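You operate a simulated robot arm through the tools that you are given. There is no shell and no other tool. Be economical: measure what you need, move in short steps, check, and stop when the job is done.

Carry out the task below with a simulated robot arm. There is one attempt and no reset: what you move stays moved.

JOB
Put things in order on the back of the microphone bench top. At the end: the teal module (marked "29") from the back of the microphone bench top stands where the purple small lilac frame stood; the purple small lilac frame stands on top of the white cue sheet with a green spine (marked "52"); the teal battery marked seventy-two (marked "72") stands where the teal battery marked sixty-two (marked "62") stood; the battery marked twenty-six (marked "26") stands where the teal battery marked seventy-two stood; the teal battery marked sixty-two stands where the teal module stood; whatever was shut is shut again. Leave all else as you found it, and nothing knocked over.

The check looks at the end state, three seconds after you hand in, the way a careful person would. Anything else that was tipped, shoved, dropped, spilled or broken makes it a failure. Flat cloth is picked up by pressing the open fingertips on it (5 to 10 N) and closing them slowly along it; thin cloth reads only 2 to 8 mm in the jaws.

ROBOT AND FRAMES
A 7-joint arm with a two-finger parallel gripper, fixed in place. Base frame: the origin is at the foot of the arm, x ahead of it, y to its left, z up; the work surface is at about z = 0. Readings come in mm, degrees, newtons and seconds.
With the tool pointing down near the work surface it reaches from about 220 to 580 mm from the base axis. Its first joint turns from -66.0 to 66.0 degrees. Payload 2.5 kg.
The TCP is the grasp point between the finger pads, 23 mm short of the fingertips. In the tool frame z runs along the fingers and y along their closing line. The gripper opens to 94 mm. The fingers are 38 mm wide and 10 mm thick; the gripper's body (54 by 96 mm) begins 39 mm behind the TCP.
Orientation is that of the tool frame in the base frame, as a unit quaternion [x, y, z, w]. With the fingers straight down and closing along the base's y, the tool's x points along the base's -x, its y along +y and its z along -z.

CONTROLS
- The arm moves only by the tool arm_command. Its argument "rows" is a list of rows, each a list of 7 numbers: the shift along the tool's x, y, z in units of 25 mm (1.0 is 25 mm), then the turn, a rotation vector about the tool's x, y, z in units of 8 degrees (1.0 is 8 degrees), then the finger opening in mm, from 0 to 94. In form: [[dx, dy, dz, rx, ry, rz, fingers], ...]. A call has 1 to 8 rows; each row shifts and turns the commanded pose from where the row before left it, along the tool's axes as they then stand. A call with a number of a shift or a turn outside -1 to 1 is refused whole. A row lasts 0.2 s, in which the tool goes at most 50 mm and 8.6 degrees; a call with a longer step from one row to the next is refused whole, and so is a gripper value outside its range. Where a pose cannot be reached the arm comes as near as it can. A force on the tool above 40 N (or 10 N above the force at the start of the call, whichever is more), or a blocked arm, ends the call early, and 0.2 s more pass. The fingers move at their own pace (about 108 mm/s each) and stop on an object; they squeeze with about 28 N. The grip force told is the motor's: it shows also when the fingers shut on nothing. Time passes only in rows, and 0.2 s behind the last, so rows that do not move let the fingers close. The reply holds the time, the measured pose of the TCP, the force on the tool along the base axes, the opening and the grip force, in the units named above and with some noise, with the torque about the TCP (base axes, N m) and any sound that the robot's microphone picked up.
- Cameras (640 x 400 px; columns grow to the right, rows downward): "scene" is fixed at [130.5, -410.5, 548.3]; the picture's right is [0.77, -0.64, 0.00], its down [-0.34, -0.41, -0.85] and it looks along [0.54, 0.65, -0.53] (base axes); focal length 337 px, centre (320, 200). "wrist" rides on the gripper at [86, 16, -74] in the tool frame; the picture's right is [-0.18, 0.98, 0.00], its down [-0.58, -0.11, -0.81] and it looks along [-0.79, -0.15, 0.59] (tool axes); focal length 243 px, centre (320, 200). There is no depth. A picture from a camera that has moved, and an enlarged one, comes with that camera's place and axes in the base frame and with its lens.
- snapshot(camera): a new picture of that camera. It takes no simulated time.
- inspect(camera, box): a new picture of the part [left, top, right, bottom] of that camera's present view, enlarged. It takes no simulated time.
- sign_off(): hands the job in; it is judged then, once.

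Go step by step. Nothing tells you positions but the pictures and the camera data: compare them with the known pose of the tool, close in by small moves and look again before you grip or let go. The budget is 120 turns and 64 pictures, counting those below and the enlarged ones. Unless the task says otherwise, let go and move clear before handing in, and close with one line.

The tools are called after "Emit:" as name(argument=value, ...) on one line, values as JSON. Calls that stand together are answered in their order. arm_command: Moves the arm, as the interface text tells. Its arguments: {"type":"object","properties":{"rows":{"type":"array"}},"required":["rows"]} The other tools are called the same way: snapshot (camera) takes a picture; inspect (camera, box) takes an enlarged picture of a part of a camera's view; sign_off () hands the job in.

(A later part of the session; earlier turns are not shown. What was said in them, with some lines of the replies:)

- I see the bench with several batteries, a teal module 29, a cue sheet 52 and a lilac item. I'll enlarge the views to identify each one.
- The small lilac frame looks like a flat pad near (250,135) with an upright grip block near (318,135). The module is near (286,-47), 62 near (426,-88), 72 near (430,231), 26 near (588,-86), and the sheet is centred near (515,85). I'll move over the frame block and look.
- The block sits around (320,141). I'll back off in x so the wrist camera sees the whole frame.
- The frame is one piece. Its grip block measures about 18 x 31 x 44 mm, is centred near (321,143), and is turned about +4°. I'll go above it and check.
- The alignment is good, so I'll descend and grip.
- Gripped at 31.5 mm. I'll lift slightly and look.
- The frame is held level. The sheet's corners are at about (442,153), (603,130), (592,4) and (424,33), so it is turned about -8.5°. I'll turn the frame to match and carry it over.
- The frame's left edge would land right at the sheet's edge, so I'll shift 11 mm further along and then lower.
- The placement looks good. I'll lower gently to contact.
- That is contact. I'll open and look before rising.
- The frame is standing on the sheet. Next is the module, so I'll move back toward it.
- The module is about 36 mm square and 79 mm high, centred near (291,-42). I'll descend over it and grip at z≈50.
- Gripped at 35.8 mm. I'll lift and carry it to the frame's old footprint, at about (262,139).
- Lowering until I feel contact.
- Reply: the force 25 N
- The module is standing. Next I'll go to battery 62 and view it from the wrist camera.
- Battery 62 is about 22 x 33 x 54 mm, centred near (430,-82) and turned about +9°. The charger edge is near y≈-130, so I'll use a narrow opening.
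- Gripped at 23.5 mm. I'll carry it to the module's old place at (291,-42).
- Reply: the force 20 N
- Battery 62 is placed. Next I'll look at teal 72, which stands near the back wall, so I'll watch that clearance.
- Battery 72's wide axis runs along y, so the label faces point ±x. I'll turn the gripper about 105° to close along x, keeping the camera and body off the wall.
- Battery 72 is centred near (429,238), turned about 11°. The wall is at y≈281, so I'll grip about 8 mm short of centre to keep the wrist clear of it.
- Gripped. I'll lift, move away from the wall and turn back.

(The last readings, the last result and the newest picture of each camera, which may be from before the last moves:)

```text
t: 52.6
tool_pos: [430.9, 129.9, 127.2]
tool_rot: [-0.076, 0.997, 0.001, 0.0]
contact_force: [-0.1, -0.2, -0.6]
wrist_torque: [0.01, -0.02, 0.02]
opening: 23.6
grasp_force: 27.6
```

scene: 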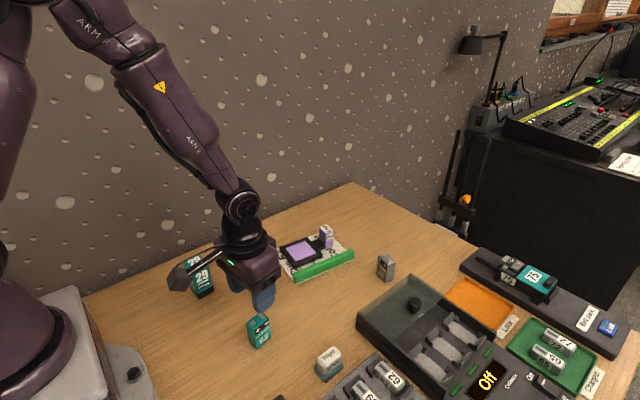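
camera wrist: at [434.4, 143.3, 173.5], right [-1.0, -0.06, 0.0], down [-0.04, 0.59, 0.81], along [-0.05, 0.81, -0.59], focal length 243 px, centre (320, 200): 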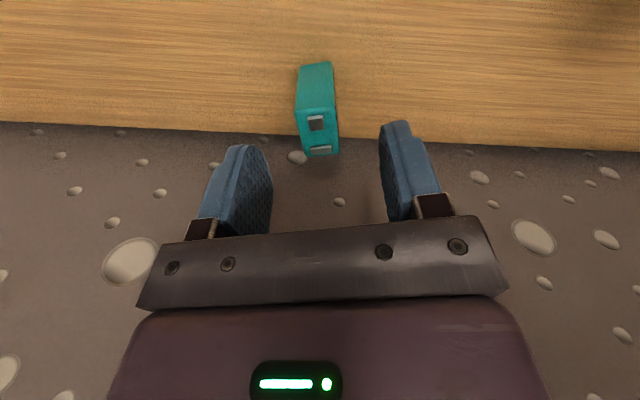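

Emit:
arm_command(rows=[[0.178, -0.93, 0, 0, 0, 0, 14], [0.178, -0.93, 0, 0, 0, 0, 14], [0.178, -0.93, 0, 0, 0, 0, 14], [0.178, -0.93, 0, 0, 0, 0, 14], [0.178, -0.93, 0, 0, 0, 0, 14], [0.178, -0.93, 0, 0, 0, 0, 14], [0.178, -0.93, 0, 0, 0, 0, 14], [0.178, -0.93, 0, 0, 0, 0, 14]])

Emit:
arm_command(rows=[[0.178, -0.93, 0, 0, 0, 0, 14], [0, 0, 0.9, 0, 0, 0, 14], [0, 0, 0.9, 0, 0, 0, 14], [0, 0, 0.9, 0, 0, 0, 14], [0, 0, 0.5, 0, 0, 0, 14], [0, 0, 0.2, 0, 0, 0, 14], [0, 0, 0, 0, 0, 0, 14]])

Emit:
inspect(camera="scene", box=[260, 230, 420, 350])

```text
t: 54.4
tool_pos: [425.9, -58.4, 124.9]
tool_rot: [-0.078, 0.997, 0.0, -0.001]
contact_force: [-0.3, 0.0, -0.9]
wrist_torque: [-0.03, 0.03, -0.01]
opening: 23.3
grasp_force: 27.8
```

```text
t: 56.0
tool_pos: [423.5, -82.3, 43.1]
tool_rot: [-0.078, 0.997, 0.0, 0.0]
contact_force: [0.8, -0.4, -0.6]
wrist_torque: [0.0, -0.01, -0.02]
opening: 23.6
grasp_force: 27.8
```

```text
3.33 times, centred on (340, 290) of scene
camera zoom: at [130.5, -410.5, 548.3], right [0.77, -0.64, 0.0], down [-0.34, -0.41, -0.85], along [0.54, 0.65, -0.53], focal length 1124 px, centre (253, -100)
```

zoom: 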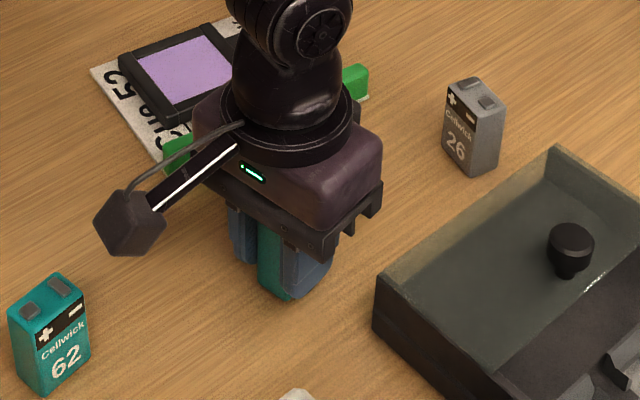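

Emit:
arm_command(rows=[[0, 0, 0.16, 0, 0, 0, 14], [0, 0, 0.08, 0, 0, 0, 14], [0, 0, 0.06, 0, 0, 0, 14], [0, 0, 0, 0, 0, 0, 14]])

```text
t: 57.0
tool_pos: [422.9, -82.5, 36.0]
tool_rot: [-0.077, 0.997, -0.001, 0.001]
contact_force: [-9.6, -0.5, 27.0]
wrist_torque: [0.07, 0.16, -0.04]
opening: 23.8
grasp_force: 27.8
```

Emit:
arm_command(rows=[[0, 0, -0.04, 0, 0, 0, 14], [0, 0, 0, 0, 0, 0, 28], [0, 0, 0, 0, 0, 0, 42], [0, 0, 0, 0, 0, 0, 42], [0, 0, -1, 0, 0, 0, 42], [0, 0, -1, 0, 0, 0, 42], [0, 0, -1, 0, 0, 0, 42], [0, 0, -1, 0, 0, 0, 42]])

Emit:
snapshot(camera="wrist")

Emit:
inspect(camera="scene", box=[290, 230, 430, 350])

```text
t: 58.8
tool_pos: [422.4, -81.1, 136.0]
tool_rot: [-0.077, 0.997, 0.0, 0.0]
contact_force: [0.6, -0.1, 0.5]
wrist_torque: [-0.01, 0.0, 0.01]
opening: 41.9
grasp_force: 0.1
```

```text
27 pictures are left
camera wrist: at [333.6, -77.9, 209.8], right [0.03, 1.0, 0.0], down [0.59, -0.02, 0.81], along [0.81, -0.02, -0.59], focal length 243 px, centre (320, 200)
```

wrist: 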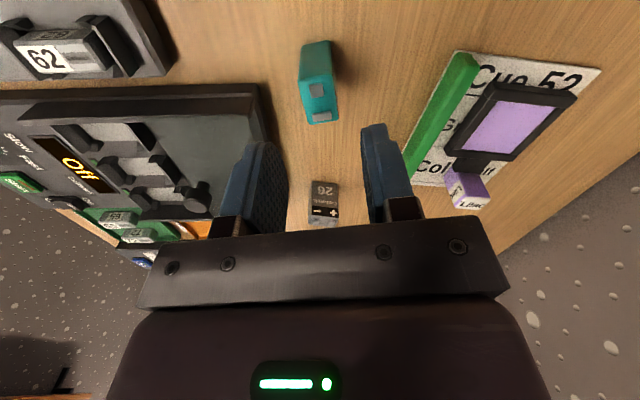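

```text
3.33 times, centred on (360, 290) of scene
camera zoom: at [130.5, -410.5, 548.3], right [0.77, -0.64, 0.0], down [-0.34, -0.41, -0.85], along [0.54, 0.65, -0.53], focal length 1124 px, centre (187, -100)
```

zoom: 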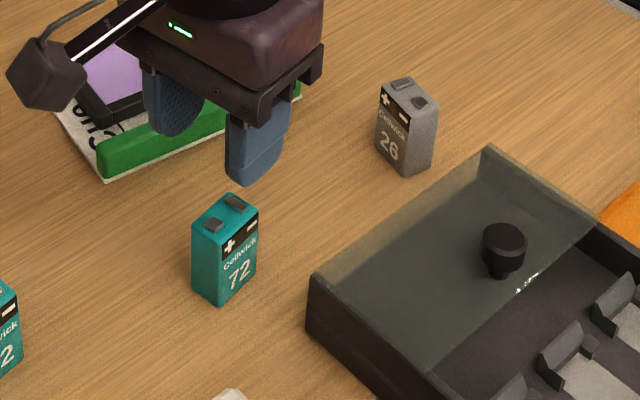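

72 stands exactly where 62 was. Last is battery 26, so I'll move closer to view it.

Emit:
arm_command(rows=[[-0.8, -0.12, 0, 0, 0, 0, 60], [-0.8, -0.12, 0, 0, 0, 0, 60], [-0.8, -0.12, 0, 0, 0, 0, 60], [-0.8, -0.12, 0, 0, 0, 0, 60], [0, 0, 0, 0, 0, 0, 60]])

Emit:
inspect(camera="wrist", box=[220, 60, 420, 220])

Emit:
inspect(camera="scene", box=[350, 240, 430, 300])

```text
t: 60.0
tool_pos: [502.9, -81.9, 134.2]
tool_rot: [-0.078, 0.997, 0.0, 0.0]
contact_force: [0.2, -0.6, -1.5]
wrist_torque: [-0.01, -0.02, -0.01]
opening: 60.1
grasp_force: 0.0
```

```text
2.50 times, centred on (320, 140) of wrist
camera zoom: at [414.0, -78.6, 208.4], right [0.03, 1.0, 0.0], down [0.59, -0.02, 0.81], along [0.81, -0.02, -0.59], focal length 606 px, centre (320, 350)
```

zoom: 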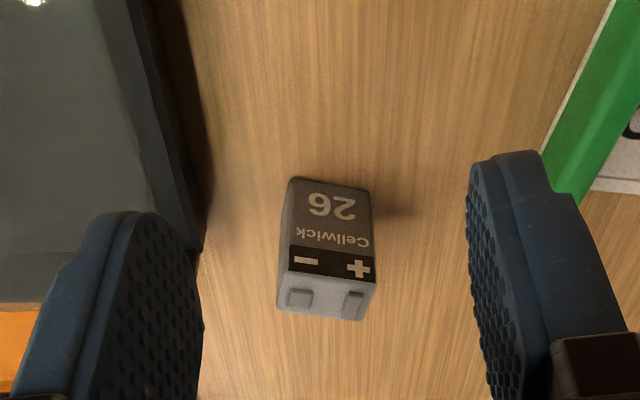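

```text
6.67 times, centred on (390, 270) of scene
camera zoom: at [130.5, -410.5, 548.3], right [0.77, -0.64, 0.0], down [-0.34, -0.41, -0.85], along [0.54, 0.65, -0.53], focal length 2248 px, centre (-147, -267)
```

zoom: 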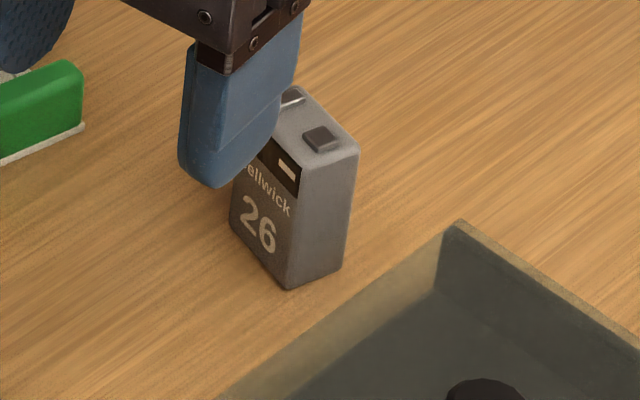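

Battery 26 is centred near (592,-80), turned about -11°, at the edge of reach. I'll align and approach radially, gripping a bit short of its centre.

Emit:
arm_command(rows=[[0, 0, 0, 0, 0, 0.85, 60], [0, 0, 0, 0, 0, 0.85, 60], [0, 0, 0, 0, 0, 0.85, 60], [-0.95, 0.25, 0.3, 0, 0, 0, 52], [-0.96, 0.25, 0.4, 0, 0, 0, 52], [-0.96, 0.26, 0.5, 0, 0, 0, 52], [0, 0, 0, 0, 0, 0, 52]])

Emit:
snapshot(camera="wrist")

Emit:
inspect(camera="scene", box=[330, 210, 450, 310])

```text
t: 61.6
tool_pos: [577.0, -77.4, 104.7]
tool_rot: [0.1, 0.995, 0.001, 0.0]
contact_force: [0.4, 0.1, -0.5]
wrist_torque: [0.0, 0.0, -0.01]
opening: 51.7
grasp_force: 0.0
```

```text
23 pictures are left
camera wrist: at [494.8, -44.2, 178.3], right [0.38, 0.93, 0.0], down [0.55, -0.22, 0.81], along [0.75, -0.3, -0.59], focal length 243 px, centre (320, 200)
```

wrist: 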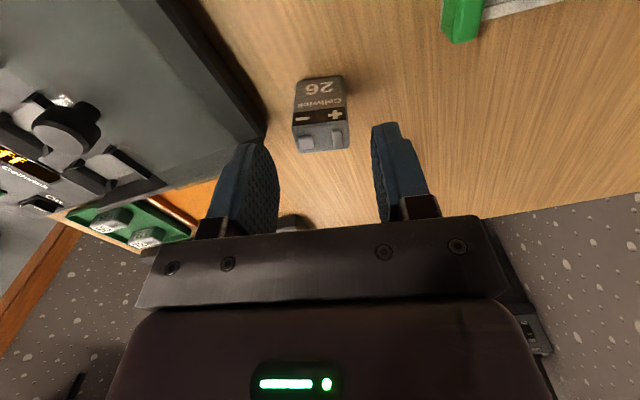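

```text
4.00 times, centred on (390, 260) of scene
camera zoom: at [130.5, -410.5, 548.3], right [0.77, -0.64, 0.0], down [-0.34, -0.41, -0.85], along [0.54, 0.65, -0.53], focal length 1349 px, centre (40, -40)
```

zoom: 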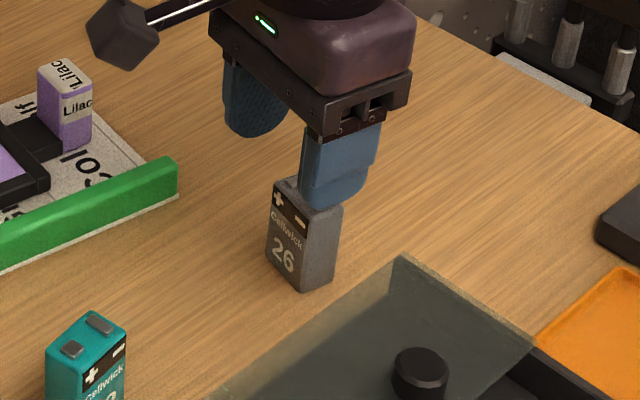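

Emit:
arm_command(rows=[[-0.2, 0, 0.8, 0, 0, 0, 52], [0, 0, 0.9, 0, 0, 0, 52], [0, 0, 0.8, 0, 0, 0, 52], [0, 0, 0.26, 0, 0, 0, 52], [0, 0, 0, 0, 0, 0, 52]])

Emit:
snapshot(camera="wrist")

```text
t: 62.8
tool_pos: [580.7, -79.1, 35.6]
tool_rot: [0.101, 0.995, 0.0, 0.0]
contact_force: [0.7, 1.1, 0.3]
wrist_torque: [-0.02, 0.01, -0.03]
opening: 52.1
grasp_force: 0.1
```

```text
21 pictures are left
camera wrist: at [499.2, -46.1, 110.4], right [0.38, 0.93, 0.0], down [0.55, -0.22, 0.81], along [0.75, -0.3, -0.59], focal length 243 px, centre (320, 200)
```

wrist: 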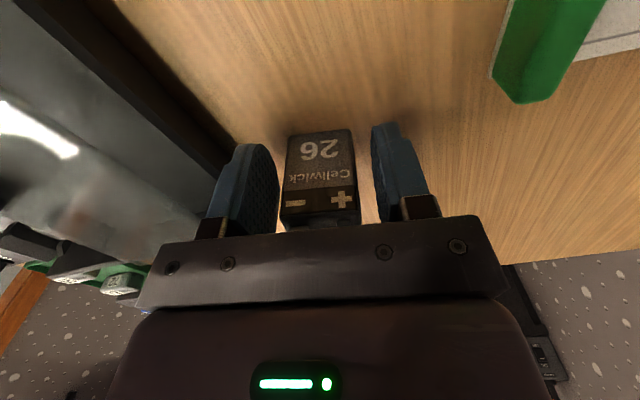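

Reached cleanly with the battery between the fingers. Closing now.

Emit:
arm_command(rows=[[0, 0, 0, 0, 0, 0, 40], [0, 0, 0, 0, 0, 0, 24], [0, 0, 0, 0, 0, 0, 24], [0, 0, 0, 0, 0, 0, 24], [0, 0, -0.4, 0, 0, 0, 24], [0, 0, -0.8, 0, 0, 0, 24], [0, 0, 0, 0, 0, 0, 24]])

Emit:
inspect(camera="scene", box=[330, 210, 450, 310])

Emit:
inspect(camera="wrist", box=[220, 80, 420, 240])

```text
t: 64.4
tool_pos: [583.1, -78.8, 65.7]
tool_rot: [0.099, 0.995, 0.0, 0.001]
contact_force: [-0.3, 0.1, -0.7]
wrist_torque: [-0.03, 0.02, 0.01]
opening: 35.6
grasp_force: 27.7
```

```text
4.00 times, centred on (390, 260) of scene
camera zoom: at [130.5, -410.5, 548.3], right [0.77, -0.64, 0.0], down [-0.34, -0.41, -0.85], along [0.54, 0.65, -0.53], focal length 1349 px, centre (40, -40)
```

zoom: 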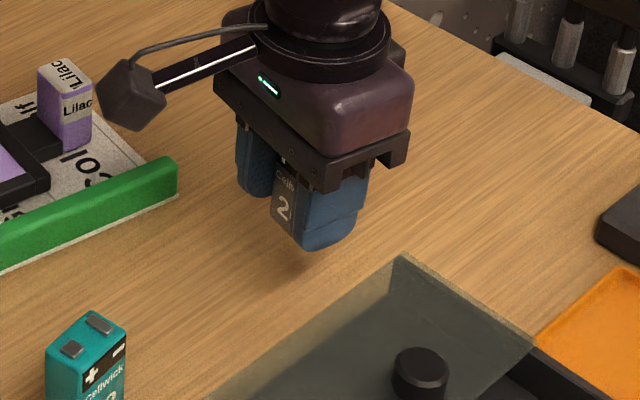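

```text
2.50 times, centred on (320, 160) of wrist
camera zoom: at [500.7, -45.6, 139.7], right [0.38, 0.93, 0.0], down [0.55, -0.22, 0.81], along [0.75, -0.3, -0.59], focal length 606 px, centre (320, 300)
```

zoom: 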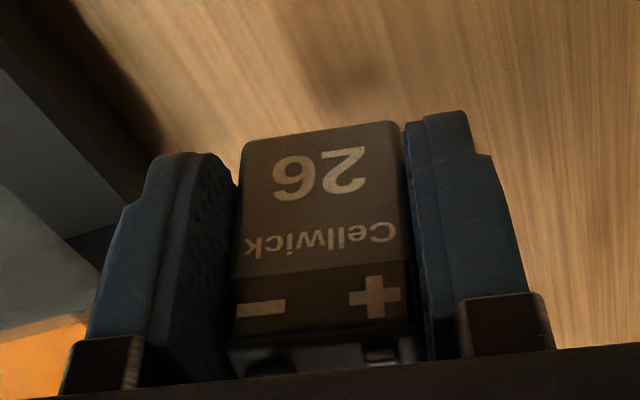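

Battery 26 is held. I'll lift, carry it over, and then turn for the wall-side placement.

Emit:
arm_command(rows=[[0, 0, -1, 0, 0, 0, 24], [0, 0, -1, 0, 0, 0, 24], [0, 0, -0.6, 0, 0, 0, 24], [0.77, 0.7, 0, 0, 0, 0, 24], [0.77, 0.7, 0, 0, 0, 0, 24], [0.77, 0.7, 0, 0, 0, 0, 24], [0.77, 0.7, 0, 0, 0, 0, 24], [0.77, 0.7, 0, 0, 0, 0, 24]])

Emit:
arm_command(rows=[[0.77, 0.7, 0, 0, 0, 0, 24], [0.77, 0.7, 0, 0, 0, 0, 24], [0.77, 0.7, 0, 0, 0, 0, 24], [0.77, 0.7, 0, 0, 0, 0, 24], [0.77, 0.7, 0, 0, 0, 0, 24], [0, 0, 0, 0, 0, -1, 24], [0, 0, 0, 0, 0, -1, 24], [0, 0, 0, 0, 0, -1, 24]])

Emit:
arm_command(rows=[[0, 0, 0, 0, 0, -1, 24], [0, 0, 0, 0, 0, -1, 24], [0, 0, 0, 0, 0, -1, 24], [0, 0, 0, 0, 0, -1, 24], [0, 0, 0, 0, 0, -1, 24], [0, 0, 0, 0, 0, -1, 24], [0, 0, 0, 0, 0, -1, 24], [0, 0, 0, 0, 0, -1, 24]])

Emit:
arm_command(rows=[[0, 0, 0, 0, 0, -1, 24], [0, 0, 0, 0, 0, -1, 24], [0, 0, 0, 0, 0, -1, 24], [0, 0, 0, 0, 0, -0.2, 24], [0, 0, 0, 0, 0, 0, 24]])

```text
t: 66.2
tool_pos: [505.8, 28.0, 130.6]
tool_rot: [0.1, 0.995, 0.0, 0.0]
contact_force: [-0.3, -0.1, -0.5]
wrist_torque: [0.02, 0.03, 0.0]
opening: 35.7
grasp_force: 27.7
```

```text
t: 68.0
tool_pos: [429.0, 130.8, 129.9]
tool_rot: [-0.11, 0.994, 0.0, 0.0]
contact_force: [-0.2, 1.1, -1.2]
wrist_torque: [0.01, -0.01, 0.02]
opening: 35.8
grasp_force: 28.6
```

```text
t: 69.8
tool_pos: [429.9, 130.2, 131.2]
tool_rot: [-0.62, 0.785, 0.0, 0.0]
contact_force: [-0.4, -1.0, -0.7]
wrist_torque: [-0.08, 0.02, -0.06]
opening: 35.3
grasp_force: 28.6
```

```text
t: 71.0
tool_pos: [428.9, 131.6, 130.5]
tool_rot: [0.778, -0.628, 0.0, 0.0]
contact_force: [-0.1, 0.1, 0.4]
wrist_torque: [-0.01, -0.01, -0.05]
opening: 35.7
grasp_force: 28.1
```

Emit:
arm_command(rows=[[-0.95, -0.225, 0, 0, 0, 0, 24], [-0.95, -0.225, 0, 0, 0, 0, 24], [-0.95, -0.225, 0, 0, 0, 0, 24], [-0.95, -0.225, 0, 0, 0, 0, 24], [0, 0, 0.9, 0, 0, 0, 24], [0, 0, 0.9, 0, 0, 0, 24], [0, 0, 0.9, 0, 0, 0, 24], [0, 0, 0.6, 0, 0, 0, 24]])

Emit:
inspect(camera="scene", box=[180, 150, 320, 260])

```text
t: 72.8
tool_pos: [431.4, 228.2, 49.0]
tool_rot: [0.777, -0.629, 0.0, -0.001]
contact_force: [0.1, 0.1, -1.2]
wrist_torque: [-0.05, -0.02, 0.0]
opening: 35.4
grasp_force: 28.2
```

```text
3.64 times, centred on (250, 205) of scene
camera zoom: at [130.5, -410.5, 548.3], right [0.77, -0.64, 0.0], down [-0.34, -0.41, -0.85], along [0.54, 0.65, -0.53], focal length 1226 px, centre (574, 182)
```

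zoom: 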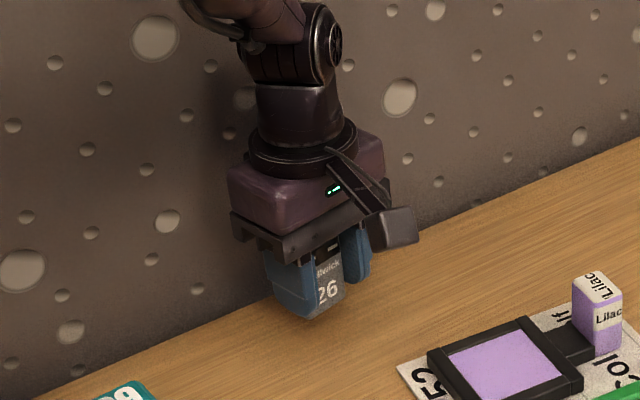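

Emit:
arm_command(rows=[[0, 0, 0.32, 0, 0, 0, 24], [0, 0, 0.1, 0, 0, 0, 24], [0, 0, 0.08, 0, 0, 0, 24], [0, 0, 0, 0, 0, 0, 24]])

```text
t: 73.8
tool_pos: [432.5, 228.6, 36.0]
tool_rot: [0.777, -0.629, 0.0, 0.0]
contact_force: [0.8, -0.4, 0.2]
wrist_torque: [0.0, -0.01, -0.02]
opening: 35.5
grasp_force: 27.6
```

Emit:
arm_command(rows=[[0, 0, 0.05, 0, 0, 0, 24], [0, 0, 0, 0, 0, 0, 24]])

```text
t: 74.4
tool_pos: [433.0, 228.5, 36.5]
tool_rot: [0.778, -0.628, 0.001, -0.001]
contact_force: [-6.0, -4.9, 21.1]
wrist_torque: [-0.04, 0.3, 0.05]
opening: 35.4
grasp_force: 27.9
```

Emit:
arm_command(rows=[[0, 0, -0.03, 0, 0, 0, 24], [0, 0, 0, 0, 0, 0, 40], [0, 0, 0, 0, 0, 0, 60], [0, 0, 0, 0, 0, 0, 60], [0, 0, -1, 0, 0, 0, 60], [0, 0, -1, 0, 0, 0, 60], [0, 0, -1, 0, 0, 0, 60], [0, 0, -1, 0, 0, 0, 60]])

Emit:
arm_command(rows=[[0.97, 0.2, -0.5, 0, 0, 0, 60], [0.97, 0.2, -0.5, 0, 0, 0, 60], [0.97, 0.2, -0.5, 0, 0, 0, 60], [0.97, 0.2, 0, 0, 0, 0, 60], [0, 0, 0, 0, 0, 1, 60], [0, 0, 0, 0, 0, 1, 60], [0, 0, 0, 0, 0, 1, 60], [0, 0, 0, 0, 0, 1, 60]])

Emit:
snapshot(camera="scene")

Emit:
inspect(camera="scene", box=[180, 200, 300, 300])

```text
t: 76.2
tool_pos: [431.4, 229.0, 136.7]
tool_rot: [0.777, -0.629, 0.0, 0.0]
contact_force: [0.8, 0.1, -0.7]
wrist_torque: [0.01, -0.03, -0.01]
opening: 60.2
grasp_force: 0.0
```

```text
t: 78.0
tool_pos: [431.4, 130.7, 172.3]
tool_rot: [-0.573, 0.82, 0.0, 0.0]
contact_force: [0.1, 1.0, -0.2]
wrist_torque: [0.01, 0.0, -0.01]
opening: 60.0
grasp_force: 0.1
```

```text
17 pictures are left
```

scene: 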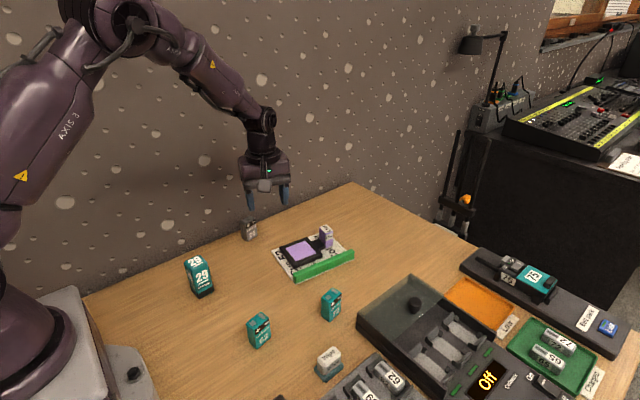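

```text
4.00 times, centred on (240, 250) of scene
camera zoom: at [130.5, -410.5, 548.3], right [0.77, -0.64, 0.0], down [-0.34, -0.41, -0.85], along [0.54, 0.65, -0.53], focal length 1349 px, centre (640, 0)
```

zoom: 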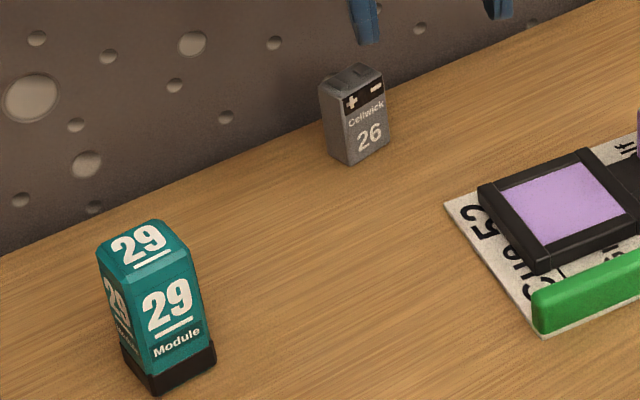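

All five items stand upright in their places, nothing else has moved, and the gripper is clear. I'm handing in.

Emit:
sign_off()

```text
The job is handed in.
```

The job is handed in: the frame is on cue sheet 52, module 29 is at the frame's old place, 62 at the module's, 72 at 62's and 26 at 72's, all upright; nothing had to be opened.
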